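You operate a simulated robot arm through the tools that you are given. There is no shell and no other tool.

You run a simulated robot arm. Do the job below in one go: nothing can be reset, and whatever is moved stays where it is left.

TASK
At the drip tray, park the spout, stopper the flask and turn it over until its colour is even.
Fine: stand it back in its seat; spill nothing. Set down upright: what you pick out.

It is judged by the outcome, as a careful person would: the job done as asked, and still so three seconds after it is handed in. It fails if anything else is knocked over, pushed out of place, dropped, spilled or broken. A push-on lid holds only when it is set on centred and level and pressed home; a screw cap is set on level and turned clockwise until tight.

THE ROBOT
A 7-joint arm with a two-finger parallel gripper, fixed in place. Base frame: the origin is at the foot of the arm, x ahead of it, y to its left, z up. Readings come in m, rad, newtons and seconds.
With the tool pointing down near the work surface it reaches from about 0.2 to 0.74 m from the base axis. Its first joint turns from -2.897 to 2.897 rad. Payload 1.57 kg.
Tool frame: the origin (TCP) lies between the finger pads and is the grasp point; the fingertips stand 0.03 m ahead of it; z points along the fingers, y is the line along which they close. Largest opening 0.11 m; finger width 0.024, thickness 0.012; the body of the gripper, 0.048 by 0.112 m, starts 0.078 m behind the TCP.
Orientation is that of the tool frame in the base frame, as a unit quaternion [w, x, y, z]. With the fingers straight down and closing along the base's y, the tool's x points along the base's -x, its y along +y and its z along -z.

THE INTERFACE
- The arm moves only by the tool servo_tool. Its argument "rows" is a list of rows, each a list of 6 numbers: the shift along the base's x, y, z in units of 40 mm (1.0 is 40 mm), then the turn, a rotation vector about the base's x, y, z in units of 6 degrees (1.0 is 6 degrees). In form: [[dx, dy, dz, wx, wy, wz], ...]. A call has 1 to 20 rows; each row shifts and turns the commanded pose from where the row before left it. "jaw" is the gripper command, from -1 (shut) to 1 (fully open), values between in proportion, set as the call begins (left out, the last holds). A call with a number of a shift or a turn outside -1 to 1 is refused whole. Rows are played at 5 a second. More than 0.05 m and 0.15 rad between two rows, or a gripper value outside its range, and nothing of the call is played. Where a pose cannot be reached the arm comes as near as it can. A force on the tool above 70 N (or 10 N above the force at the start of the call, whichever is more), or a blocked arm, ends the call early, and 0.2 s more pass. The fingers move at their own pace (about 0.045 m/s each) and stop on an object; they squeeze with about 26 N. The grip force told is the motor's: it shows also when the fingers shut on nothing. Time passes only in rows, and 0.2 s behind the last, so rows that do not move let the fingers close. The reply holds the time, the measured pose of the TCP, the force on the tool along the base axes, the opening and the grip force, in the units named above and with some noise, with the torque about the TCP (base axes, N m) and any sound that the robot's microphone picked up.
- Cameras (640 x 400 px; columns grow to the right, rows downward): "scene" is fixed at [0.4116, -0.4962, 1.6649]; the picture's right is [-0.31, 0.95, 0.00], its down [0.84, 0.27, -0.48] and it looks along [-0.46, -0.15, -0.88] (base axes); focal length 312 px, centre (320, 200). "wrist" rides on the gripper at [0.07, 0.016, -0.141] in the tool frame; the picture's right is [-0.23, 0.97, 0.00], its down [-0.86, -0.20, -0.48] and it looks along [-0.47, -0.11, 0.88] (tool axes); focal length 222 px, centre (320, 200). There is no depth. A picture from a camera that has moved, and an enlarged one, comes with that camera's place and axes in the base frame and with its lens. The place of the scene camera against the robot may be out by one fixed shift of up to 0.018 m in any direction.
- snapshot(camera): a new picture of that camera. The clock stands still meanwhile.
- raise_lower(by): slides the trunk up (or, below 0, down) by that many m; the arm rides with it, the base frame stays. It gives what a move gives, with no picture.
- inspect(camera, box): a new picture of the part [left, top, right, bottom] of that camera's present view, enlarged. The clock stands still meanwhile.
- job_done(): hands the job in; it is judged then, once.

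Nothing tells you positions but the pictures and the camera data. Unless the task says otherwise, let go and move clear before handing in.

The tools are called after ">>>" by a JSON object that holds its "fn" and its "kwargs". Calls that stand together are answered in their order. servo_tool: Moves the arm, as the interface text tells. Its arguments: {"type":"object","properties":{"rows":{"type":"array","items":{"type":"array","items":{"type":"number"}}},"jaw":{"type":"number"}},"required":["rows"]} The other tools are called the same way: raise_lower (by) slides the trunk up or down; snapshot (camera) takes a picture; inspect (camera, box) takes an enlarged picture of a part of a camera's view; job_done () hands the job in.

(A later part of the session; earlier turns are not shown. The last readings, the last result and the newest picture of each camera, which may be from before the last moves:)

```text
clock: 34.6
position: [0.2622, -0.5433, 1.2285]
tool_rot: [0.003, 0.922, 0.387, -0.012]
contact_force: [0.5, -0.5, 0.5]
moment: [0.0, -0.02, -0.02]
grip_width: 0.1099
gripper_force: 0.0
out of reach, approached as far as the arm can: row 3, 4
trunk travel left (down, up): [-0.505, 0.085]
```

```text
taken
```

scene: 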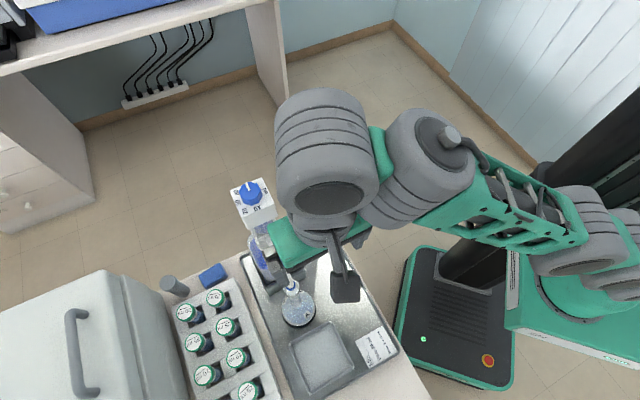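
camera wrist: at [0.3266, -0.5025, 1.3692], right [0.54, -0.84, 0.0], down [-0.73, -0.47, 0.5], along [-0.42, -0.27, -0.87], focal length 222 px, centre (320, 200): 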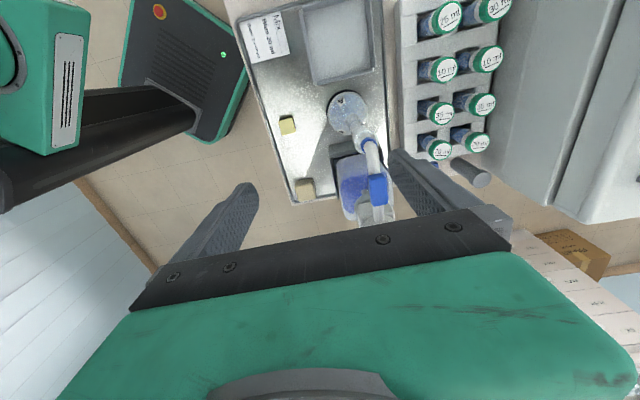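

The arm is reach-limited at this height, so I'll raise the trunk the rest of the way and try again.

>>> {"fn": "raise_lower", "kwargs": {"by": 0.08}}

>>> {"fn": "servo_tool", "kwargs": {"rows": [[0, 0, -0.5, 0, 0, 0], [0.17, -0.42, -0.5, 0, 0, 0], [0.17, -0.42, 0, 0, 0, 0], [0.17, -0.42, 0, 0, 0, 0]]}}

>>> {"fn": "snapshot", "kwargs": {"camera": "wrist"}}

```text
clock: 35.8
position: [0.2625, -0.544, 1.3075]
tool_rot: [0.002, 0.922, 0.388, -0.011]
contact_force: [0.4, -0.1, 0.4]
moment: [0.02, 0.0, -0.01]
grip_width: 0.1099
gripper_force: 0.0
trunk travel left (down, up): [-0.585, 0.005]
```

```text
clock: 36.8
position: [0.2755, -0.5711, 1.2582]
tool_rot: [0.002, 0.921, 0.389, -0.012]
contact_force: [-0.1, -0.4, -1.0]
moment: [0.03, 0.02, 0.03]
grip_width: 0.1102
gripper_force: 0.0
out of reach, approached as far as the arm can: row 3, 4
trunk travel left (down, up): [-0.585, 0.005]
```

```text
taken
camera wrist: at [0.3403, -0.53, 1.3978], right [0.54, -0.84, 0.0], down [-0.73, -0.47, 0.5], along [-0.42, -0.27, -0.87], focal length 222 px, centre (320, 200)
```

wrist: 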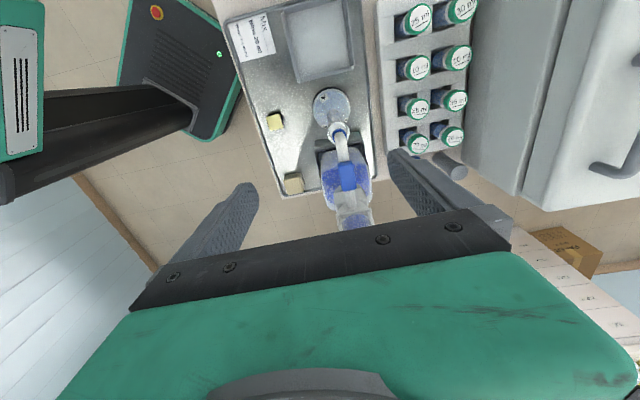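

Good line-up with the spout between the open fingers. I'll descend to straddle the tube.

>>> {"fn": "servo_tool", "kwargs": {"rows": [[0, 0, -0.4, 0, 0, 0], [0.12, -0.33, -0.4, 0, 0, 0], [0.12, -0.32, -0.4, 0, 0, 0], [0, 0, -0.5, 0, 0, 0], [0, 0, -0.5, 0, 0, 0]]}}

>>> {"fn": "snapshot", "kwargs": {"camera": "wrist"}}

>>> {"fn": "snapshot", "kwargs": {"camera": "scene"}}

```text
clock: 38.0
position: [0.283, -0.5884, 1.1767]
tool_rot: [0.004, 0.921, 0.388, -0.012]
contact_force: [-0.2, 0.5, 0.1]
moment: [-0.04, -0.01, -0.01]
grip_width: 0.1102
gripper_force: 0.0
out of reach, approached as far as the arm can: row 3
trunk travel left (down, up): [-0.585, 0.005]
```

```text
taken
camera wrist: at [0.3474, -0.5471, 1.3181], right [0.54, -0.84, 0.0], down [-0.73, -0.46, 0.5], along [-0.42, -0.27, -0.87], focal length 222 px, centre (320, 200)
```

wrist: 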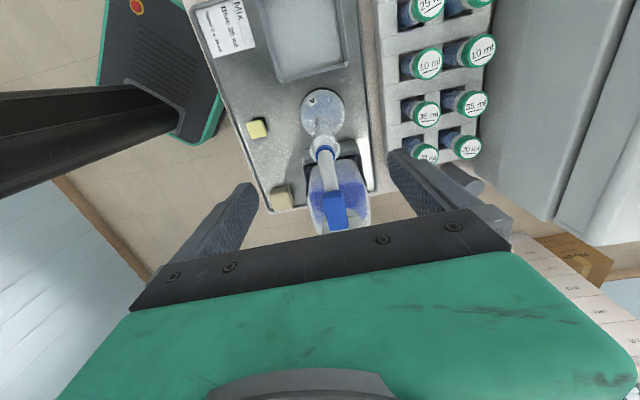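

```text
taken
```

scene: 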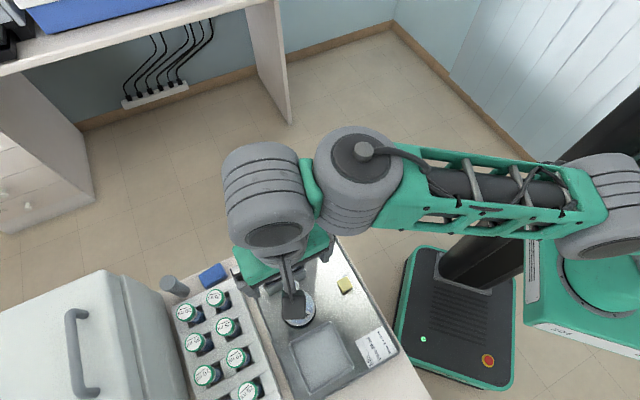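

The fingers straddle the spout with no contact. I'll narrow them to about 6 cm and swing counter-clockwise about the dispenser axis, toward the open side of the tray.

>>> {"fn": "servo_tool", "kwargs": {"rows": [[0, 0, 0, 0, 0, 0], [0, 0, 0, 0, 0, 0], [0, 0, 0, 0, 0, 0], [0, 0, 0, 0, 0, 0]], "jaw": 0.05}}

>>> {"fn": "servo_tool", "kwargs": {"rows": [[-0.206, 0.173, 0, 0, 0, 1], [-0.223, 0.151, 0, 0, 0, 1], [-0.238, 0.126, 0, 0, 0, 1], [-0.25, 0.101, 0, 0, 0, 1], [-0.259, 0.074, 0, 0, 0, 1]]}}

>>> {"fn": "snapshot", "kwargs": {"camera": "wrist"}}

>>> {"fn": "snapshot", "kwargs": {"camera": "scene"}}

```text
clock: 39.0
position: [0.2839, -0.5874, 1.1783]
tool_rot: [0.002, 0.921, 0.389, -0.012]
contact_force: [0.5, -0.2, 0.6]
moment: [0.0, 0.0, -0.01]
grip_width: 0.0579
gripper_force: 0.1
trunk travel left (down, up): [-0.585, 0.005]
```

```text
clock: 40.2
position: [0.2357, -0.5618, 1.177]
tool_rot: [0.006, 0.789, 0.614, -0.011]
contact_force: [0.0, -0.4, 0.0]
moment: [0.05, -0.02, 0.01]
grip_width: 0.0577
gripper_force: 0.1
trunk travel left (down, up): [-0.585, 0.005]
```

```text
taken
camera wrist: at [0.2707, -0.4949, 1.3176], right [0.89, -0.46, 0.0], down [-0.4, -0.77, 0.5], along [-0.23, -0.45, -0.87], focal length 222 px, centre (320, 200)
```

wrist: 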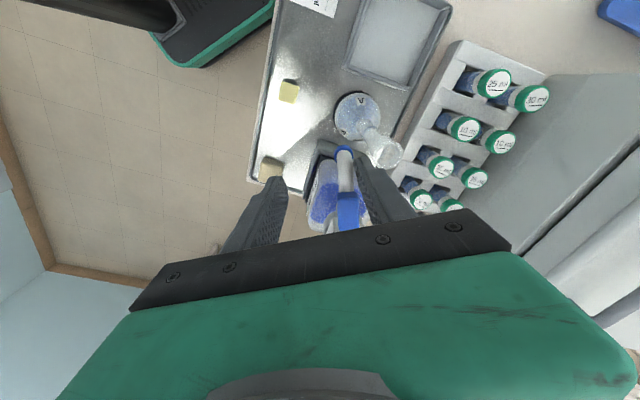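

```text
taken
```

scene: 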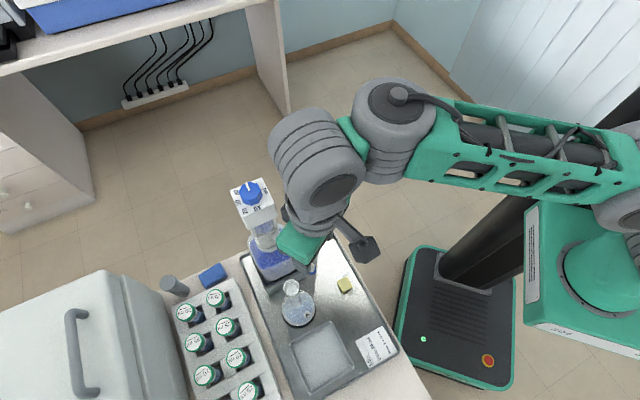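

The spout swings freely and is already off the mouth. I'll continue the arc to about 90°.

>>> {"fn": "servo_tool", "kwargs": {"rows": [[-0.265, 0.047, 0, 0, 0, 1], [-0.269, 0.019, 0, 0, 0, 1], [-0.269, -0.009, 0, 0, 0, 1], [-0.267, -0.037, 0, 0, 0, 1], [-0.261, -0.065, 0, 0, 0, 1], [-0.253, -0.092, 0, 0, 0, 1]]}}

>>> {"fn": "servo_tool", "kwargs": {"rows": [[-0.242, -0.118, 0, 0, 0, 1], [-0.229, -0.143, 0, 0, 0, 1], [-0.212, -0.166, 0, 0, 0, 1], [-0.194, -0.187, 0, 0, 0, 1]]}}

>>> {"fn": "snapshot", "kwargs": {"camera": "wrist"}}

>>> {"fn": "snapshot", "kwargs": {"camera": "scene"}}

```text
clock: 41.6
position: [0.1723, -0.5688, 1.1782]
tool_rot: [0.008, 0.561, 0.828, -0.009]
contact_force: [-0.2, 0.2, 0.1]
moment: [-0.03, 0.01, 0.03]
grip_width: 0.0578
gripper_force: 0.0
trunk travel left (down, up): [-0.585, 0.005]
```

```text
clock: 42.6
position: [0.1373, -0.5939, 1.1768]
tool_rot: [0.011, 0.376, 0.926, -0.007]
contact_force: [0.4, 0.9, -0.2]
moment: [-0.05, 0.01, 0.01]
grip_width: 0.0578
gripper_force: 0.1
trunk travel left (down, up): [-0.585, 0.005]
```

```text
taken
camera wrist: at [0.097, -0.5297, 1.3181], right [0.84, 0.54, 0.0], down [0.47, -0.73, 0.5], along [0.27, -0.42, -0.87], focal length 222 px, centre (320, 200)
```

wrist: 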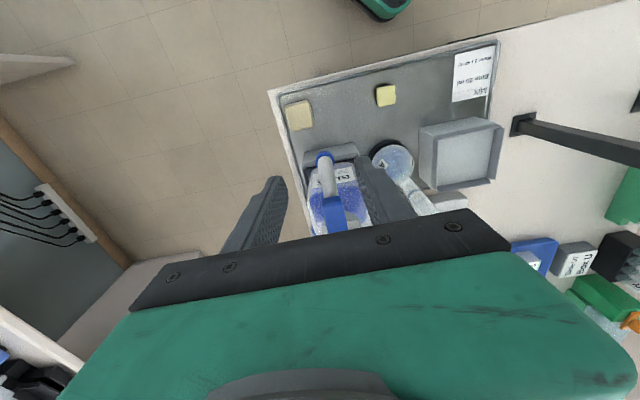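

```text
taken
```

scene: 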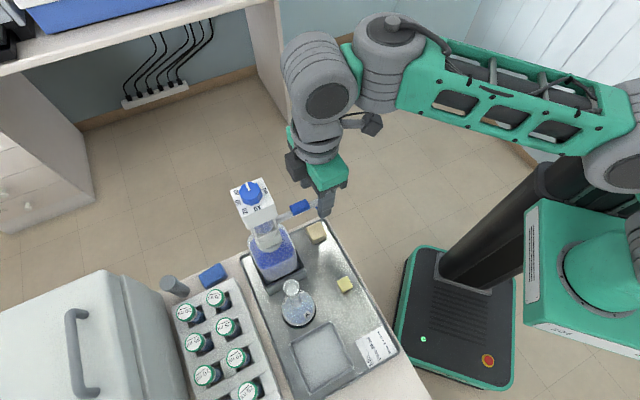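

The spout is swung about 88°, with its tip still over the tray and away from the flask. I'll lift straight up, clear of it.

>>> {"fn": "servo_tool", "kwargs": {"rows": [[0, 0, 0.5, 0, 0, 0], [0, 0, 0.7, 0, 0, 0], [0, 0, 0.8, 0, 0, 0]]}}

>>> {"fn": "snapshot", "kwargs": {"camera": "wrist"}}

```text
clock: 43.4
position: [0.133, -0.5892, 1.2567]
tool_rot: [0.01, 0.377, 0.926, -0.007]
contact_force: [0.1, -0.6, -0.9]
moment: [0.0, 0.03, -0.01]
grip_width: 0.0577
gripper_force: 0.0
out of reach, approached as far as the arm can: row 1
trunk travel left (down, up): [-0.585, 0.005]
```

```text
taken
camera wrist: at [0.0931, -0.526, 1.3983], right [0.84, 0.54, 0.0], down [0.47, -0.73, 0.5], along [0.27, -0.42, -0.87], focal length 222 px, centre (320, 200)
```

wrist: 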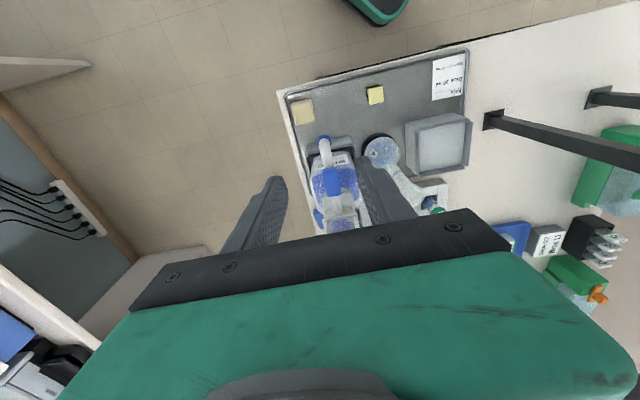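

The spout stayed parked. Next is the stopper: I'll move above it at about (0.213, -0.495) to see how the head is turned.

>>> {"fn": "servo_tool", "kwargs": {"rows": [[0.5, 0.59, 0, 0, 0, 0], [0.5, 0.59, 0, 0, 0, 0], [0.5, 0.59, 0, 0, 0, 0], [0.5, 0.59, 0, 0, 0, 0]], "jaw": 0.2}}

>>> {"fn": "raise_lower", "kwargs": {"by": -0.14}}

>>> {"fn": "snapshot", "kwargs": {"camera": "wrist"}}

>>> {"fn": "inspect", "kwargs": {"camera": "wrist", "box": [260, 100, 440, 220]}}

>>> {"fn": "snapshot", "kwargs": {"camera": "scene"}}

```text
clock: 44.4
position: [0.2116, -0.4957, 1.2576]
tool_rot: [0.01, 0.377, 0.926, -0.008]
contact_force: [0.7, 0.7, 0.1]
moment: [0.0, 0.01, 0.0]
grip_width: 0.0658
gripper_force: 0.1
trunk travel left (down, up): [-0.585, 0.005]
```

```text
clock: 46.1
position: [0.211, -0.4971, 1.1179]
tool_rot: [0.011, 0.377, 0.926, -0.007]
contact_force: [0.4, -0.4, 0.5]
moment: [0.01, 0.0, 0.0]
grip_width: 0.0659
gripper_force: 0.1
trunk travel left (down, up): [-0.445, 0.145]
```

```text
taken
camera wrist: at [0.1709, -0.4327, 1.2585], right [0.84, 0.54, 0.0], down [0.47, -0.73, 0.5], along [0.27, -0.42, -0.87], focal length 222 px, centre (320, 200)
```

wrist: 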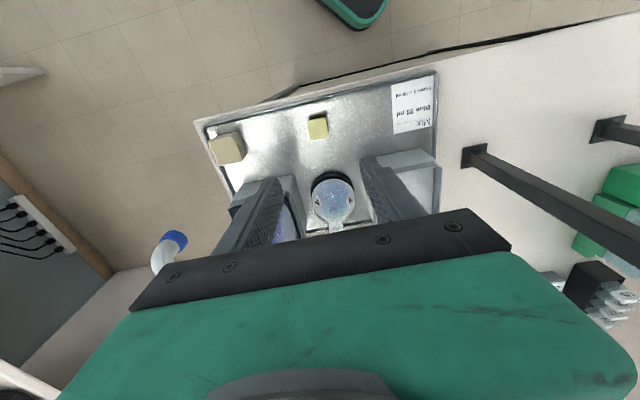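

```text
3.33 times, centred on (350, 160) of wrist
camera zoom: at [0.1709, -0.4327, 1.2585], right [0.84, 0.54, 0.0], down [0.47, -0.73, 0.5], along [0.27, -0.42, -0.87], focal length 740 px, centre (220, 333)
```

zoom: 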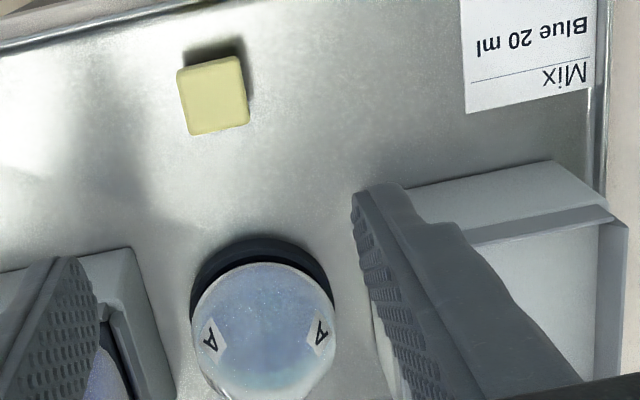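

```text
taken
```

scene: 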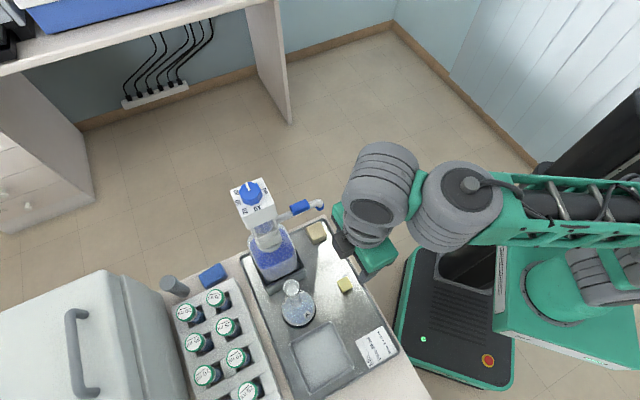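

The stopper lies almost exactly under the TCP and its faces are within about 4° of the jaws. I'll trim the tilt and yaw, descend partway and look again.

>>> {"fn": "servo_tool", "kwargs": {"rows": [[0, 0, 0, 0.2, 0.14, -0.55], [0, 0, -0.7, 0, 0, 0], [0, 0, -0.7, 0, 0, 0], [0, 0, -0.7, 0, 0, 0], [0, 0, -0.4, 0, 0, 0]]}}

>>> {"fn": "snapshot", "kwargs": {"camera": "wrist"}}

>>> {"fn": "inspect", "kwargs": {"camera": "wrist", "box": [240, 90, 400, 190]}}

```text
clock: 47.3
position: [0.2125, -0.4963, 1.0155]
tool_rot: [0.0, 0.403, 0.915, 0.0]
contact_force: [-0.5, -0.2, -0.7]
moment: [0.05, 0.01, 0.0]
grip_width: 0.0658
gripper_force: 0.1
trunk travel left (down, up): [-0.445, 0.145]
```

```text
taken
camera wrist: at [0.1777, -0.4333, 1.1582], right [0.87, 0.49, 0.0], down [0.43, -0.77, 0.48], along [0.23, -0.42, -0.88], focal length 222 px, centre (320, 200)
```

wrist: 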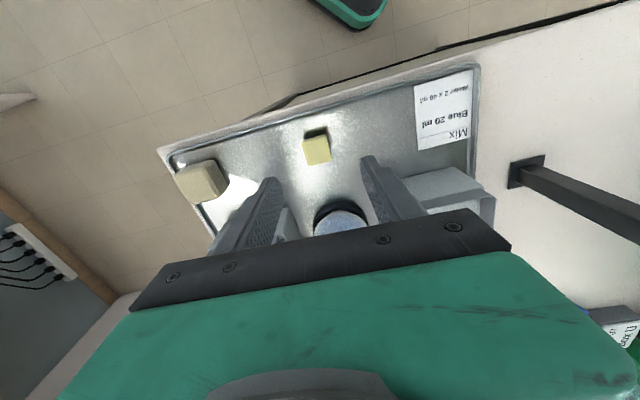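

```text
4.00 times, centred on (320, 140) of wrist
camera zoom: at [0.1777, -0.4333, 1.1582], right [0.87, 0.49, 0.0], down [0.43, -0.77, 0.48], along [0.23, -0.42, -0.88], focal length 888 px, centre (320, 440)
```

zoom: 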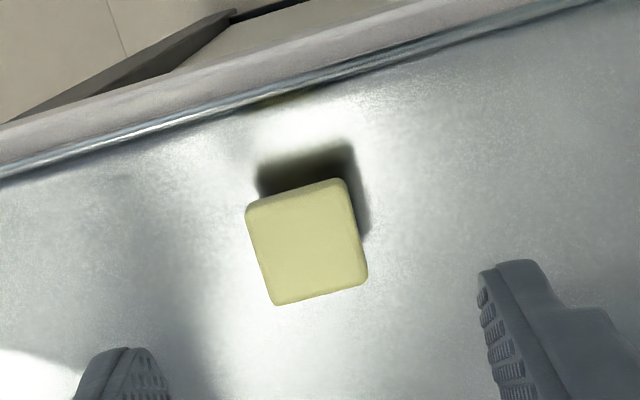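

The jaws match the head, which is about 28 mm wide with its top at z≈0.915. I'll trim about 3 mm sideways, then descend so the tips stop just above the underside of the head, and grip.

>>> {"fn": "servo_tool", "kwargs": {"rows": [[-0.09, -0.02, -0.5, 0, 0, 0], [0, 0, -0.6, 0, 0, 0], [0, 0, -0.4, 0, 0, 0], [0, 0, 0, 0, 0, 0]]}}

>>> {"fn": "inspect", "kwargs": {"camera": "wrist", "box": [240, 110, 400, 210]}}

```text
clock: 48.3
position: [0.2073, -0.4979, 0.9582]
tool_rot: [0.0, 0.403, 0.915, 0.001]
contact_force: [0.0, 0.3, -0.2]
moment: [-0.02, 0.03, 0.02]
grip_width: 0.0659
gripper_force: 0.0
trunk travel left (down, up): [-0.445, 0.145]
```

```text
4.00 times, centred on (320, 160) of wrist
camera zoom: at [0.1736, -0.4354, 1.0998], right [0.87, 0.49, 0.0], down [0.43, -0.77, 0.48], along [0.23, -0.42, -0.88], focal length 888 px, centre (320, 360)
```

zoom: 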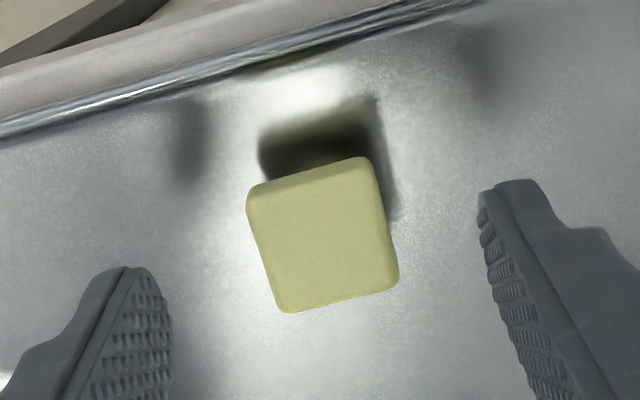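

Centred. I'll go down the last 39 mm and close on the head.

>>> {"fn": "servo_tool", "kwargs": {"rows": [[0, 0, -0.5, 0, 0, 0], [0, 0, -0.47, 0, 0, 0], [0, 0, 0, 0, 0, 0]]}}

>>> {"fn": "inspect", "kwargs": {"camera": "wrist", "box": [240, 130, 400, 230]}}

```text
clock: 49.1
position: [0.2067, -0.498, 0.9204]
tool_rot: [0.0, 0.403, 0.915, 0.001]
contact_force: [-1.0, 0.0, 1.0]
moment: [-0.02, 0.0, 0.01]
grip_width: 0.066
gripper_force: 0.1
trunk travel left (down, up): [-0.445, 0.145]
```

```text
4.00 times, centred on (320, 180) of wrist
camera zoom: at [0.1727, -0.4349, 1.0624], right [0.87, 0.49, 0.0], down [0.43, -0.77, 0.48], along [0.23, -0.42, -0.88], focal length 888 px, centre (320, 280)
```

zoom: 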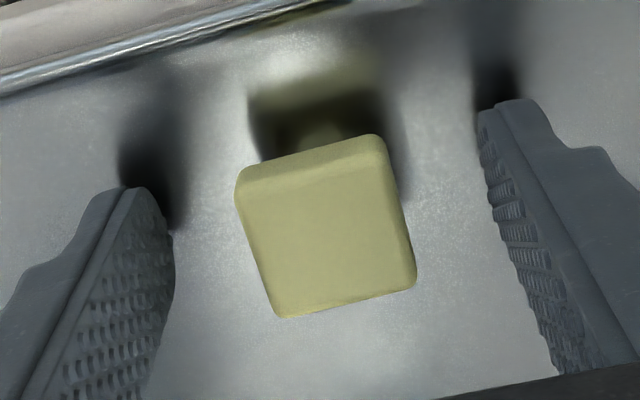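

The head is 2–3 mm off centre, so I'll trim that, come up 4 mm to keep the tips above the underside of the head, and close.

>>> {"fn": "servo_tool", "kwargs": {"rows": [[0.025, 0.073, 0.1, 0, 0, 0], [0, 0, 0, 0, 0, 0]]}}

>>> {"fn": "servo_tool", "kwargs": {"rows": [[0, 0, 0, 0, 0, 0], [0, 0, 0, 0, 0, 0], [0, 0, 0, 0, 0, 0], [0, 0, 0, 0, 0, 0], [0, 0, 0, 0, 0, 0]], "jaw": -1}}

>>> {"fn": "inspect", "kwargs": {"camera": "wrist", "box": [240, 130, 400, 230]}}

```text
clock: 49.7
position: [0.2084, -0.4943, 0.9237]
tool_rot: [0.0, 0.404, 0.915, 0.001]
contact_force: [-0.3, 0.3, 0.7]
moment: [0.01, 0.0, -0.03]
grip_width: 0.0661
gripper_force: 0.1
trunk travel left (down, up): [-0.445, 0.145]
```

```text
clock: 50.9
position: [0.2086, -0.4937, 0.9245]
tool_rot: [0.0, 0.404, 0.915, 0.0]
contact_force: [0.3, 0.7, -1.1]
moment: [-0.03, 0.0, 0.04]
grip_width: 0.0285
gripper_force: 25.8
trunk travel left (down, up): [-0.445, 0.145]
```

```text
4.00 times, centred on (320, 180) of wrist
camera zoom: at [0.1746, -0.432, 1.0666], right [0.87, 0.49, 0.0], down [0.43, -0.77, 0.48], along [0.23, -0.42, -0.88], focal length 888 px, centre (320, 280)
```

zoom: 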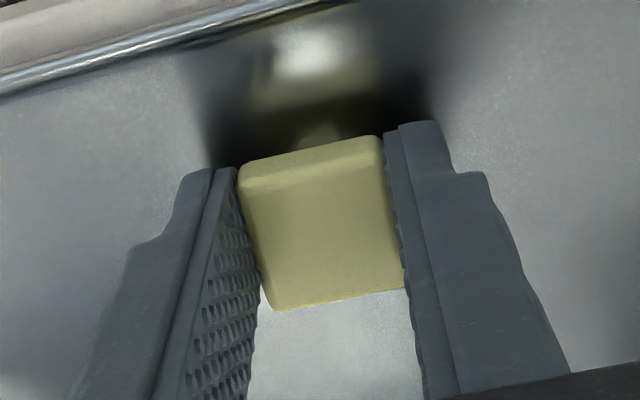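

Gripped at 28.5 mm. I'll lift it with the trunk, then with the arm.

>>> {"fn": "raise_lower", "kwargs": {"by": 0.14}}

>>> {"fn": "servo_tool", "kwargs": {"rows": [[0, 0, 0.7, 0, 0, 0], [0, 0, 0.8, 0, 0, 0], [0, 0, 0.8, 0, 0, 0], [0, 0, 0.8, 0, 0, 0]]}}

>>> {"fn": "snapshot", "kwargs": {"camera": "wrist"}}

>>> {"fn": "snapshot", "kwargs": {"camera": "scene"}}

```text
clock: 52.5
position: [0.2094, -0.4949, 1.0642]
tool_rot: [0.0, 0.403, 0.915, 0.001]
contact_force: [-0.2, -0.8, -0.5]
moment: [-0.02, -0.01, -0.02]
grip_width: 0.0282
gripper_force: 25.7
trunk travel left (down, up): [-0.585, 0.005]
```

```text
clock: 53.5
position: [0.2117, -0.4912, 1.1869]
tool_rot: [0.0, 0.404, 0.915, 0.001]
contact_force: [-0.3, -0.4, 0.5]
moment: [0.01, -0.03, 0.01]
grip_width: 0.0284
gripper_force: 25.8
trunk travel left (down, up): [-0.585, 0.005]
```

```text
taken
camera wrist: at [0.1779, -0.4292, 1.3297], right [0.87, 0.49, 0.0], down [0.43, -0.77, 0.48], along [0.23, -0.42, -0.88], focal length 222 px, centre (320, 200)
```

wrist: 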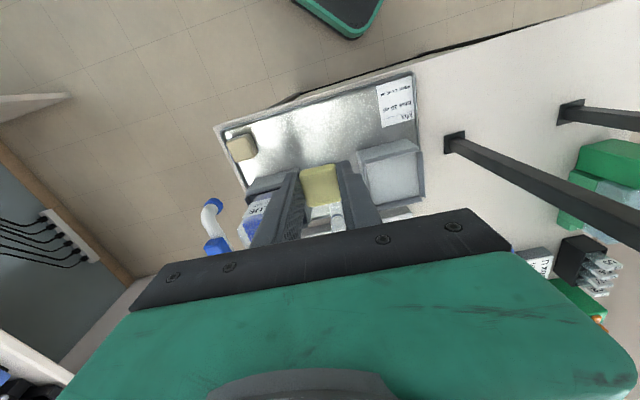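

```text
taken
```

scene: 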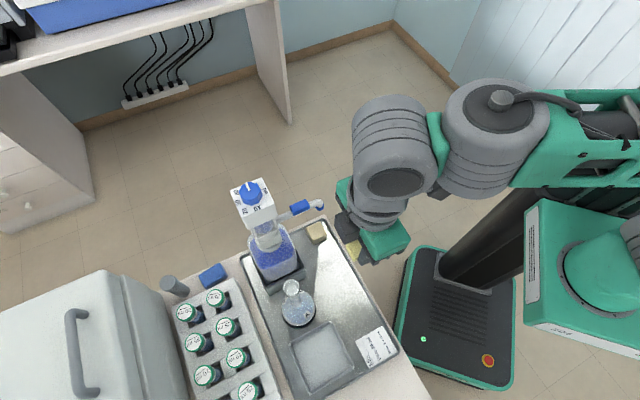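

The stopper is held and the spout is out of the way. To find the mouth exactly I'll move to the side, about 8 cm beyond the neck, where the camera can see past the fingers.

>>> {"fn": "servo_tool", "kwargs": {"rows": [[0.7, -0.1, 0.2, 0, 0, 0], [0.7, -0.2, 0, 0, 0, 0], [0.7, -0.2, 0, 0, 0, 0], [0.75, -0.25, 0, 0, 0, 0], [0.75, -0.25, 0, 0, 0, 0]]}}

>>> {"fn": "snapshot", "kwargs": {"camera": "wrist"}}

>>> {"fn": "inspect", "kwargs": {"camera": "wrist", "box": [180, 110, 340, 210]}}

>>> {"fn": "inspect", "kwargs": {"camera": "scene", "box": [260, 260, 340, 310]}}

```text
clock: 54.7
position: [0.3545, -0.5374, 1.1973]
tool_rot: [-0.001, 0.403, 0.915, 0.0]
contact_force: [0.2, -0.5, 0.7]
moment: [-0.01, 0.0, 0.02]
grip_width: 0.0284
gripper_force: 26.5
trunk travel left (down, up): [-0.585, 0.005]
```

```text
taken
camera wrist: at [0.3212, -0.4751, 1.3395], right [0.87, 0.49, 0.0], down [0.43, -0.77, 0.48], along [0.23, -0.42, -0.88], focal length 222 px, centre (320, 200)
```

wrist: 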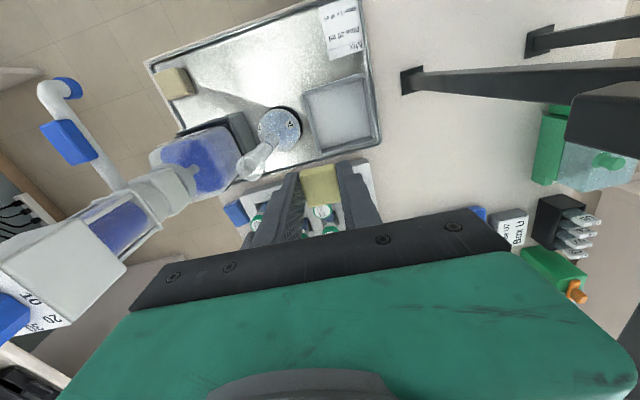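

```text
4.00 times, centred on (260, 160) of wrist
camera zoom: at [0.3212, -0.4751, 1.3395], right [0.87, 0.49, 0.0], down [0.43, -0.77, 0.48], along [0.23, -0.42, -0.88], focal length 888 px, centre (560, 360)
```

zoom: 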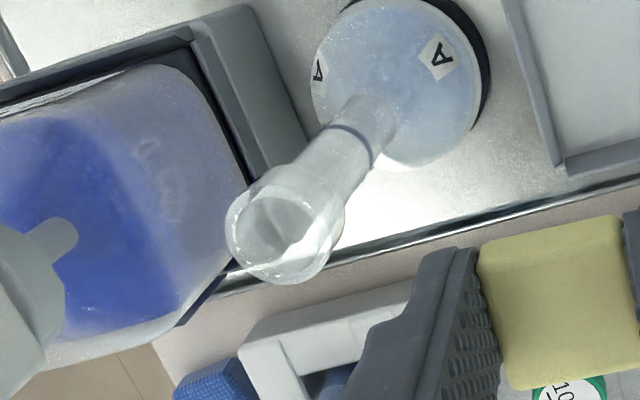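

```text
8.00 times, centred on (300, 285) of scene
camera zoom: at [0.4116, -0.4962, 1.6649], right [-0.31, 0.95, 0.0], down [0.84, 0.27, -0.48], along [-0.46, -0.15, -0.88], focal length 2498 px, centre (480, -480)
```

zoom: 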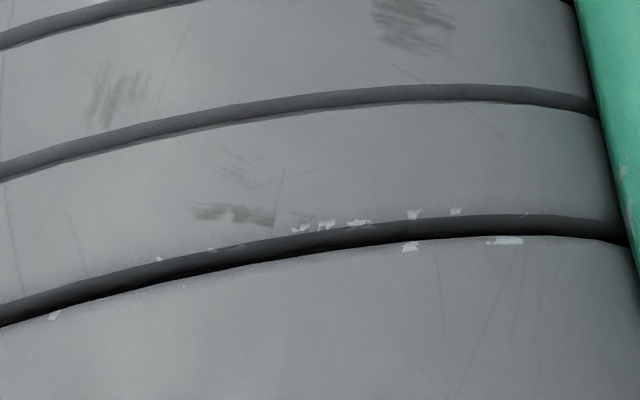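

The mouth is clear in this view. I'll take a second view from about 5 cm back to triangulate the rim.

>>> {"fn": "servo_tool", "kwargs": {"rows": [[-0.42, 0.46, 0, 0, 0, 0], [-0.42, 0.46, 0, 0, 0, 0], [0, 0, 0, 0, 0, 0]]}}

>>> {"fn": "snapshot", "kwargs": {"camera": "wrist"}}

>>> {"fn": "inspect", "kwargs": {"camera": "wrist", "box": [180, 150, 340, 250]}}

>>> {"fn": "inspect", "kwargs": {"camera": "scene", "box": [260, 260, 340, 310]}}

```text
clock: 55.5
position: [0.3173, -0.4984, 1.1971]
tool_rot: [-0.001, 0.404, 0.915, -0.001]
contact_force: [0.0, -0.7, -0.9]
moment: [0.01, -0.04, 0.0]
grip_width: 0.0285
gripper_force: 26.2
trunk travel left (down, up): [-0.585, 0.005]
```

```text
taken
camera wrist: at [0.2841, -0.4347, 1.3394], right [0.87, 0.49, 0.0], down [0.43, -0.77, 0.48], along [0.23, -0.42, -0.88], focal length 222 px, centre (320, 200)
```

wrist: 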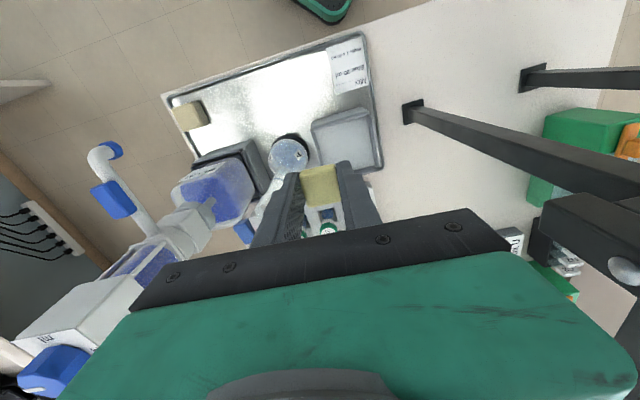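

```text
4.00 times, centred on (260, 200) of wrist
camera zoom: at [0.2841, -0.4347, 1.3394], right [0.87, 0.49, 0.0], down [0.43, -0.77, 0.48], along [0.23, -0.42, -0.88], focal length 888 px, centre (560, 200)
```

zoom: 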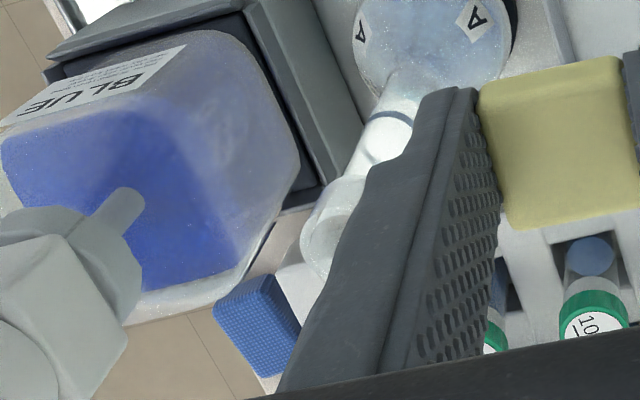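

```text
8.00 times, centred on (300, 285) of scene
camera zoom: at [0.4116, -0.4962, 1.6649], right [-0.31, 0.95, 0.0], down [0.84, 0.27, -0.48], along [-0.46, -0.15, -0.88], focal length 2498 px, centre (480, -480)
```

zoom: 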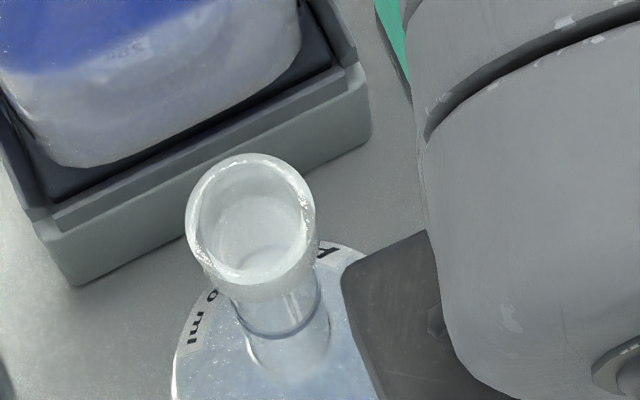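

The finger partly hides the rim here. I'll take another view from farther out with more side offset.

>>> {"fn": "servo_tool", "kwargs": {"rows": [[0.6, -0.4, 0, 0, 0, 0], [0.6, -0.4, 0, 0, 0, 0], [0.6, -0.4, 0, 0, 0, 0], [0, 0, 0, 0, 0, 0]]}}

>>> {"fn": "inspect", "kwargs": {"camera": "wrist", "box": [160, 90, 320, 190]}}

>>> {"fn": "servo_tool", "kwargs": {"rows": [[-0.4, 0.45, 0, 0, 0, 0], [-0.4, 0.45, 0, 0, 0, 0], [0, 0, 0, 0, 0, 0]]}}

>>> {"fn": "inspect", "kwargs": {"camera": "wrist", "box": [160, 120, 320, 220]}}

```text
clock: 56.5
position: [0.3889, -0.5457, 1.1954]
tool_rot: [0.0, 0.404, 0.915, 0.0]
contact_force: [0.4, -0.2, 0.2]
moment: [0.03, 0.04, 0.01]
grip_width: 0.0283
gripper_force: 26.1
trunk travel left (down, up): [-0.585, 0.005]
```

```text
4.00 times, centred on (240, 140) of wrist
camera zoom: at [0.3546, -0.4823, 1.3388], right [0.87, 0.49, 0.0], down [0.43, -0.77, 0.48], along [0.23, -0.42, -0.88], focal length 888 px, centre (640, 440)
```

zoom: 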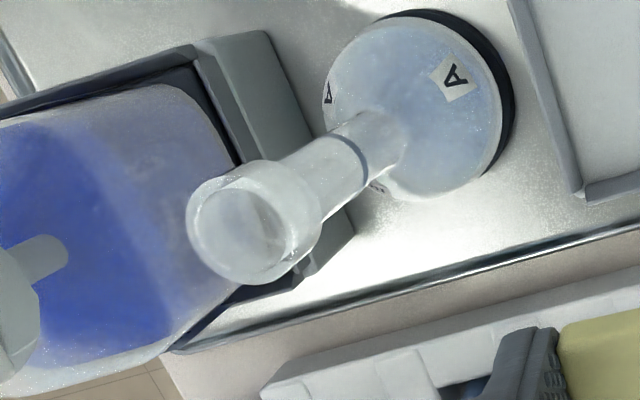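

```text
clock: 57.3
position: [0.3583, -0.5115, 1.1972]
tool_rot: [-0.001, 0.403, 0.915, 0.0]
contact_force: [0.1, 0.5, 0.0]
moment: [0.05, -0.02, 0.02]
grip_width: 0.0283
gripper_force: 25.5
trunk travel left (down, up): [-0.585, 0.005]
```

```text
4.00 times, centred on (240, 170) of wrist
camera zoom: at [0.3241, -0.4482, 1.3394], right [0.87, 0.49, 0.0], down [0.43, -0.77, 0.48], along [0.23, -0.42, -0.88], focal length 888 px, centre (640, 320)
```

zoom: 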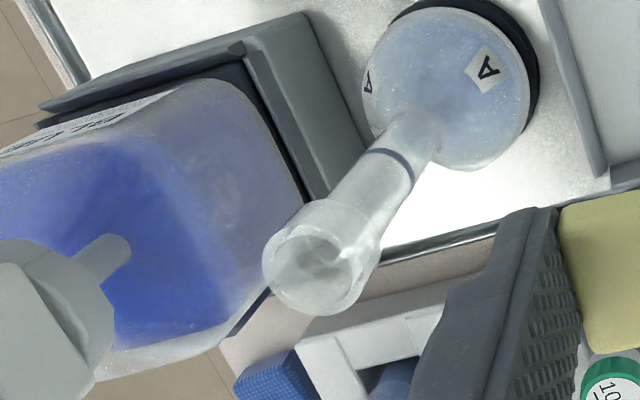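

The rim triangulates well to (0.2956, -0.5863, 1.114). Next I'll check how the stopper sits in the jaws, so I'm moving to where the scene camera can see it.

>>> {"fn": "servo_tool", "kwargs": {"rows": [[-0.8, 0.2, 0, 0, 0, 0], [-0.8, 0.2, 0, 0, 0, 0], [-0.8, 0.2, 0, 0, 0, 0], [-0.8, 0.2, -0.3, 0, 0, 0], [-0.8, 0.2, -0.3, 0, 0, 0], [0, 0, 0, 0, 0, 0]]}}

>>> {"fn": "snapshot", "kwargs": {"camera": "scene"}}

>>> {"fn": "inspect", "kwargs": {"camera": "wrist", "box": [270, 130, 370, 230]}}

```text
clock: 58.7
position: [0.1987, -0.4725, 1.1739]
tool_rot: [0.0, 0.404, 0.915, -0.001]
contact_force: [0.6, 0.4, 0.1]
moment: [0.0, -0.02, -0.04]
grip_width: 0.0285
gripper_force: 26.5
trunk travel left (down, up): [-0.585, 0.005]
```

```text
taken
```

scene: 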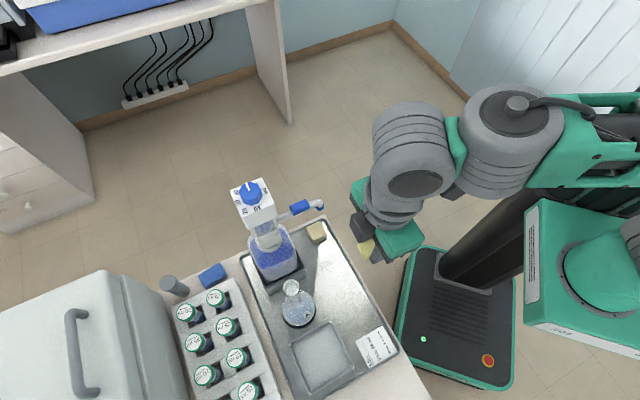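

```text
4.00 times, centred on (320, 180) of wrist
camera zoom: at [0.1645, -0.4106, 1.3157], right [0.87, 0.49, 0.0], down [0.43, -0.77, 0.48], along [0.23, -0.42, -0.88], focal length 888 px, centre (320, 280)
```

zoom: 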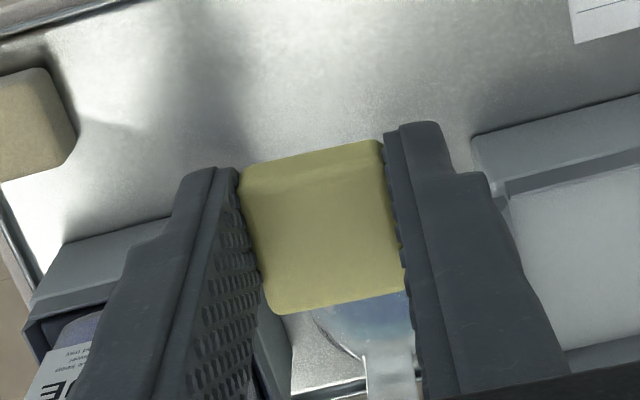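

>>> {"fn": "inspect", "kwargs": {"camera": "scene", "box": [340, 225, 390, 265]}}

>>> {"fn": "inspect", "kwargs": {"camera": "scene", "box": [265, 265, 315, 305]}}

```text
10.00 times, centred on (365, 245) of scene
camera zoom: at [0.4116, -0.4962, 1.6649], right [-0.31, 0.95, 0.0], down [0.84, 0.27, -0.48], along [-0.46, -0.15, -0.88], focal length 3122 px, centre (-130, -250)
```

zoom: 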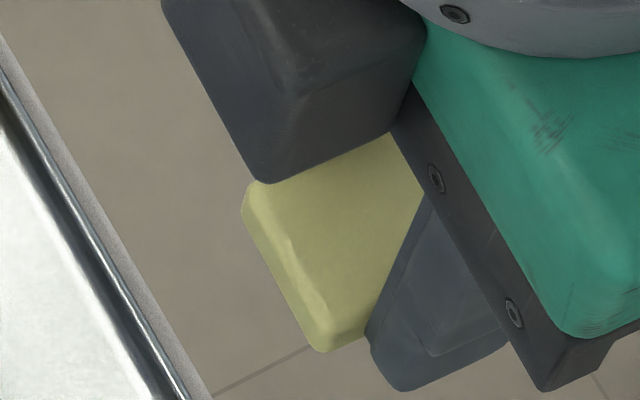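

```text
10.00 times, centred on (290, 285) of scene
camera zoom: at [0.4116, -0.4962, 1.6649], right [-0.31, 0.95, 0.0], down [0.84, 0.27, -0.48], along [-0.46, -0.15, -0.88], focal length 3122 px, centre (620, -650)
```

zoom: 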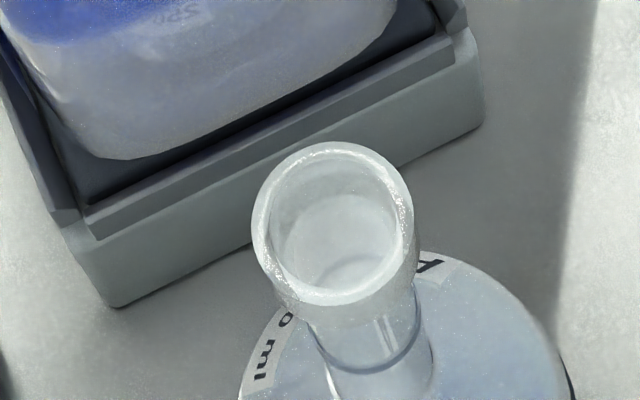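

The camera housing hides part of the head. I'll yaw the tool 48° so the scene camera sees the stopper between the fingers.

>>> {"fn": "servo_tool", "kwargs": {"rows": [[0, 0, 0, 0, 0, 1], [0, 0, 0, 0, 0, 1], [0, 0, 0, 0, 0, 1], [0, 0, 0, 0, 0, 1], [0, 0, 0, 0, 0, 1], [0, 0, 0, 0, 0, 1], [0, 0, 0, 0, 0, 1], [0, 0, 0, 0, 0, 0.9], [0, 0, 0, 0, 0, 0]]}}

>>> {"fn": "snapshot", "kwargs": {"camera": "scene"}}

>>> {"fn": "inspect", "kwargs": {"camera": "scene", "box": [340, 225, 390, 265]}}

```text
clock: 60.7
position: [0.1989, -0.4703, 1.1718]
tool_rot: [-0.002, 0.002, 1.0, 0.0]
contact_force: [0.2, 0.5, -0.2]
moment: [-0.02, 0.01, -0.02]
grip_width: 0.0283
gripper_force: 26.3
trunk travel left (down, up): [-0.585, 0.005]
```

```text
taken
```

scene: 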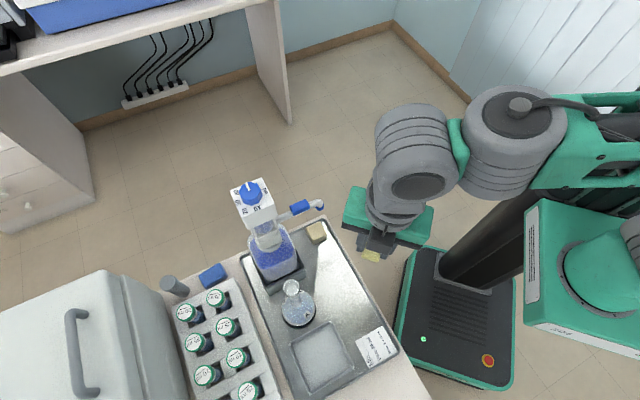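

```text
10.00 times, centred on (365, 245) of scene
camera zoom: at [0.4116, -0.4962, 1.6649], right [-0.31, 0.95, 0.0], down [0.84, 0.27, -0.48], along [-0.46, -0.15, -0.88], focal length 3122 px, centre (-130, -250)
```

zoom: 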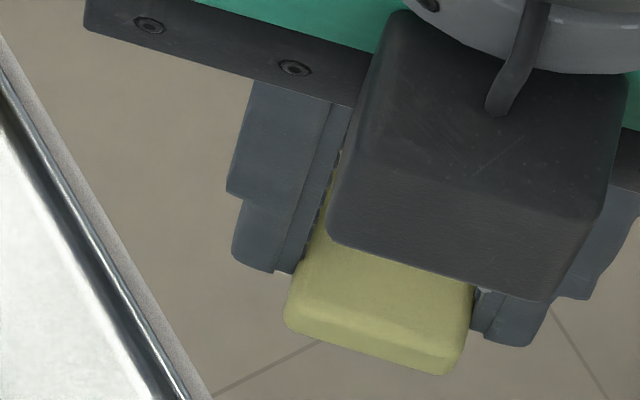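

The stopper sits about 2–3 mm off-centre along tool x, and I'll allow for that. I'll yaw back so the hand clears the dispenser head, rise slightly and move above the mouth.

>>> {"fn": "servo_tool", "kwargs": {"rows": [[0, 0, 0.3, 0, 0, -1], [0, 0, 0.3, 0, 0, -1], [0, 0, 0, 0, 0, -1], [0, 0, 0, 0, 0, -1], [0, 0, 0, 0, 0, -1], [0, 0, 0, 0, 0, -1], [0, 0, 0, 0, 0, -1], [0, 0, 0, 0, 0, -0.9]]}}

>>> {"fn": "servo_tool", "kwargs": {"rows": [[0.6, -0.72, 0, 0, 0, 0], [0.6, -0.72, 0, 0, 0, 0], [0.6, -0.72, 0, 0, 0, 0], [0.575, -0.695, 0, 0, 0, 0], [0, 0, 0, 0, 0, 0], [0, 0, 0, 0, 0, 0]]}}

>>> {"fn": "snapshot", "kwargs": {"camera": "wrist"}}

>>> {"fn": "snapshot", "kwargs": {"camera": "scene"}}

```text
clock: 62.5
position: [0.1992, -0.4691, 1.1959]
tool_rot: [-0.001, 0.404, 0.915, 0.001]
contact_force: [0.5, -0.2, -0.9]
moment: [-0.02, 0.0, 0.0]
grip_width: 0.0285
gripper_force: 26.0
trunk travel left (down, up): [-0.585, 0.005]
```

```text
clock: 63.9
position: [0.2945, -0.5831, 1.199]
tool_rot: [0.0, 0.404, 0.915, 0.0]
contact_force: [-0.5, -0.4, -0.2]
moment: [0.0, 0.01, 0.02]
grip_width: 0.0284
gripper_force: 25.9
trunk travel left (down, up): [-0.585, 0.005]
```

```text
taken
camera wrist: at [0.2607, -0.5202, 1.3424], right [0.87, 0.49, 0.0], down [0.43, -0.77, 0.48], along [0.23, -0.42, -0.88], focal length 222 px, centre (320, 200)
```

wrist: 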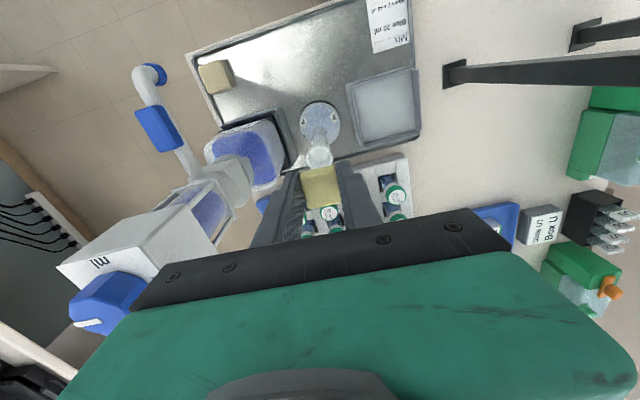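

```text
taken
```

scene: 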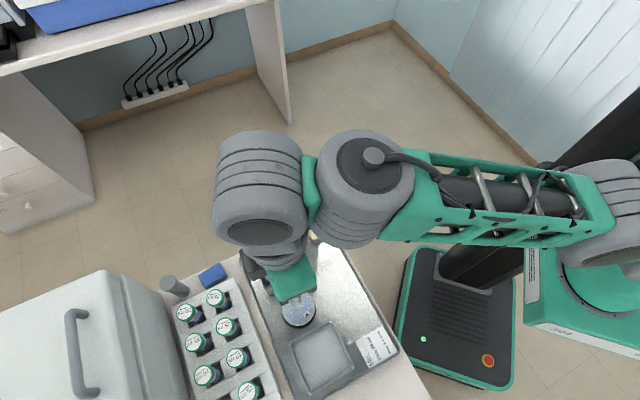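

From here the wrist camera sees the rim just past the stopper head, so I can check the alignment.

>>> {"fn": "inspect", "kwargs": {"camera": "wrist", "box": [270, 110, 370, 220]}}

```text
3.64 times, centred on (320, 165) of wrist
camera zoom: at [0.2607, -0.5202, 1.3424], right [0.87, 0.49, 0.0], down [0.43, -0.77, 0.48], along [0.23, -0.42, -0.88], focal length 808 px, centre (320, 327)
```

zoom: 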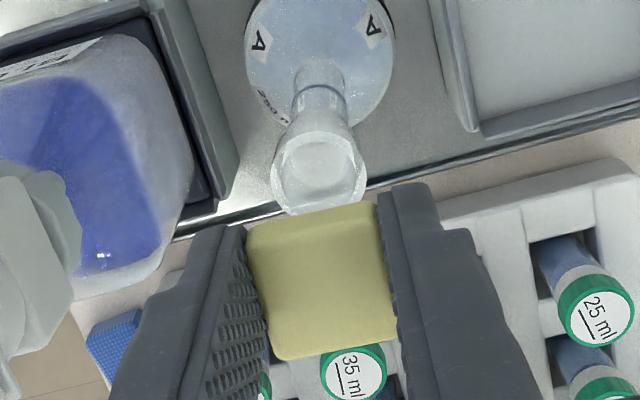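

The rim is within about 1 mm of the tool axis. I'll apply a small trim and descend until just before the plug should reach the mouth.

>>> {"fn": "servo_tool", "kwargs": {"rows": [[-0.037, -0.01, 0, 0, 0, 0], [0, 0, -0.4, 0, 0, 0], [0, 0, -0.3, 0, 0, 0], [0, 0, -0.2, 0, 0, 0], [0, 0, 0, 0, 0, 0]]}}

>>> {"fn": "inspect", "kwargs": {"camera": "wrist", "box": [270, 110, 370, 220]}}

```text
clock: 65.1
position: [0.293, -0.5827, 1.1603]
tool_rot: [-0.001, 0.403, 0.915, 0.0]
contact_force: [-0.5, -0.7, 0.4]
moment: [0.01, -0.01, -0.01]
grip_width: 0.0283
gripper_force: 25.5
trunk travel left (down, up): [-0.585, 0.005]
```

```text
3.64 times, centred on (320, 165) of wrist
camera zoom: at [0.2589, -0.521, 1.3025], right [0.87, 0.49, 0.0], down [0.43, -0.77, 0.48], along [0.23, -0.42, -0.88], focal length 808 px, centre (320, 327)
```

zoom: 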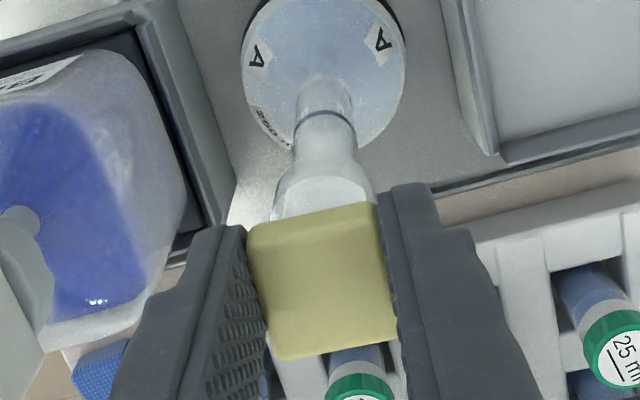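

Aligned. I'll descend in small steps and watch the contact force.

>>> {"fn": "servo_tool", "kwargs": {"rows": [[0, 0, -0.1, 0, 0, 0], [0, 0, -0.1, 0, 0, 0], [0, 0, 0, 0, 0, 0]]}}

>>> {"fn": "servo_tool", "kwargs": {"rows": [[0, 0, -0.05, 0, 0, 0], [0, 0, -0.05, 0, 0, 0], [0, 0, 0, 0, 0, 0]]}}

>>> {"fn": "servo_tool", "kwargs": {"rows": [[0, 0, -0.05, 0, 0, 0], [0, 0, -0.05, 0, 0, 0], [0, 0, 0, 0, 0, 0]]}}

```text
clock: 65.9
position: [0.2927, -0.5829, 1.1508]
tool_rot: [-0.001, 0.404, 0.915, 0.0]
contact_force: [-1.1, 0.4, 0.2]
moment: [0.01, -0.01, -0.02]
grip_width: 0.0284
gripper_force: 25.6
trunk travel left (down, up): [-0.585, 0.005]
```

```text
clock: 66.7
position: [0.2923, -0.5839, 1.1479]
tool_rot: [-0.001, 0.404, 0.915, 0.0]
contact_force: [-0.3, 0.7, 0.0]
moment: [-0.01, 0.01, -0.03]
grip_width: 0.0285
gripper_force: 26.5
trunk travel left (down, up): [-0.585, 0.005]
```

```text
clock: 67.5
position: [0.2919, -0.5853, 1.1458]
tool_rot: [0.0, 0.403, 0.915, -0.001]
contact_force: [-0.1, 1.3, 4.3]
moment: [0.07, -0.07, 0.03]
grip_width: 0.0284
gripper_force: 25.9
trunk travel left (down, up): [-0.585, 0.005]
```

First contact came at about 4 N, with the plug evidently inside the mouth. I'll keep pressing gradually.

>>> {"fn": "servo_tool", "kwargs": {"rows": [[0, 0, -0.05, 0, 0, 0], [0, 0, -0.05, 0, 0, 0], [0, 0, 0, 0, 0, 0]]}}

>>> {"fn": "inspect", "kwargs": {"camera": "wrist", "box": [270, 110, 370, 220]}}

```text
clock: 68.3
position: [0.2921, -0.5838, 1.1442]
tool_rot: [0.002, 0.403, 0.915, -0.002]
contact_force: [2.9, 4.2, 26.9]
moment: [0.25, -0.49, -0.07]
grip_width: 0.0287
gripper_force: 25.9
trunk travel left (down, up): [-0.585, 0.005]
```

```text
3.64 times, centred on (320, 165) of wrist
camera zoom: at [0.2576, -0.5199, 1.2865], right [0.87, 0.49, 0.0], down [0.43, -0.76, 0.48], along [0.24, -0.42, -0.87], focal length 808 px, centre (320, 327)
```

zoom: 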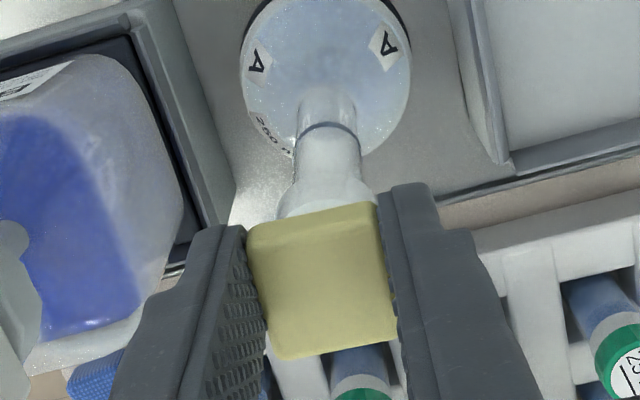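

The press gives 27 N but also a side moment, so the plug is slightly off-centre. I'll back off a little, shift about 2 mm toward +x and try again.

>>> {"fn": "servo_tool", "kwargs": {"rows": [[0, 0, 0.1, 0, 0, 0], [0.045, 0.02, 0, 0, 0, 0], [0, 0, 0, 0, 0, 0]]}}

>>> {"fn": "servo_tool", "kwargs": {"rows": [[0, 0, -0.05, 0, 0, 0], [0, 0, -0.05, 0, 0, 0], [0, 0, 0, 0, 0, 0]]}}

```text
clock: 69.1
position: [0.2924, -0.5822, 1.1447]
tool_rot: [0.0, 0.404, 0.915, 0.0]
contact_force: [-0.3, -1.7, 19.5]
moment: [0.07, -0.33, -0.03]
grip_width: 0.0282
gripper_force: 26.1
trunk travel left (down, up): [-0.585, 0.005]
```

```text
clock: 69.9
position: [0.2928, -0.5831, 1.1441]
tool_rot: [0.003, 0.405, 0.914, -0.003]
contact_force: [-1.8, -2.6, 35.3]
moment: [0.17, -0.45, -0.07]
grip_width: 0.0283
gripper_force: 25.8
trunk travel left (down, up): [-0.585, 0.005]
```

The contact height equals the fingertip height, so the fingertips are touching the rim before the head seats. I'll relax the force, release the stopper in the mouth and press it home from above with closed fingers.

>>> {"fn": "servo_tool", "kwargs": {"rows": [[0, 0, 0.1, 0, 0, 0], [0, 0, 0, 0, 0, 0], [0, 0, 0, 0, 0, 0]]}}

```text
clock: 70.7
position: [0.2935, -0.5825, 1.1444]
tool_rot: [0.0, 0.403, 0.915, 0.001]
contact_force: [-0.6, -0.9, 23.3]
moment: [0.1, -0.32, 0.0]
grip_width: 0.0284
gripper_force: 25.9
trunk travel left (down, up): [-0.585, 0.005]
```

>>> {"fn": "servo_tool", "kwargs": {"rows": [[0, 0, 0.1, 0, 0, 0], [0, 0, 0, 0, 0, 0], [0, 0, 0, 0, 0, 0]]}}

>>> {"fn": "servo_tool", "kwargs": {"rows": [[0, 0, 0.05, 0, 0, 0], [0, 0, 0, 0, 0, 0], [0, 0, 0, 0, 0, 0]]}}

```text
clock: 71.5
position: [0.2933, -0.5821, 1.1443]
tool_rot: [-0.002, 0.404, 0.915, 0.002]
contact_force: [-0.4, 0.5, 0.5]
moment: [-0.03, -0.01, 0.02]
grip_width: 0.0282
gripper_force: 25.7
trunk travel left (down, up): [-0.585, 0.005]
```

```text
clock: 72.3
position: [0.2945, -0.5834, 1.1495]
tool_rot: [-0.001, 0.403, 0.915, 0.0]
contact_force: [-1.0, 0.6, -0.6]
moment: [0.01, -0.03, -0.02]
grip_width: 0.0283
gripper_force: 26.4
trunk travel left (down, up): [-0.585, 0.005]
```

Now free of contact and well centred. I'll lower 3 mm and open gently to about 5 cm.

>>> {"fn": "servo_tool", "kwargs": {"rows": [[0, 0, -0.07, 0, 0, 0], [0, 0, 0, 0, 0, 0], [0, 0, 0, 0, 0, 0]]}}

>>> {"fn": "servo_tool", "kwargs": {"rows": [[0, 0, 0, 0, 0, 0], [0, 0, 0, 0, 0, 0], [0, 0, 0, 0, 0, 0]], "jaw": -0.1}}

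>>> {"fn": "inspect", "kwargs": {"camera": "wrist", "box": [270, 110, 370, 220]}}

```text
clock: 73.1
position: [0.2938, -0.5832, 1.1453]
tool_rot: [-0.001, 0.403, 0.915, 0.0]
contact_force: [0.5, -0.5, -0.6]
moment: [0.02, 0.03, 0.03]
grip_width: 0.0284
gripper_force: 26.4
trunk travel left (down, up): [-0.585, 0.005]
```

```text
clock: 73.9
position: [0.2941, -0.5846, 1.1482]
tool_rot: [-0.001, 0.404, 0.915, 0.0]
contact_force: [-0.1, 0.5, 0.4]
moment: [-0.02, 0.0, -0.01]
grip_width: 0.0499
gripper_force: 0.1
trunk travel left (down, up): [-0.585, 0.005]
```

```text
3.64 times, centred on (320, 165) of wrist
camera zoom: at [0.2601, -0.5207, 1.2892], right [0.87, 0.49, 0.0], down [0.43, -0.77, 0.48], along [0.23, -0.42, -0.88], focal length 808 px, centre (320, 327)
```

zoom: 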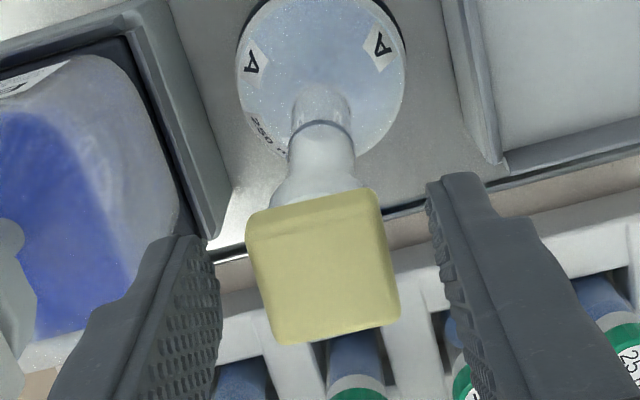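

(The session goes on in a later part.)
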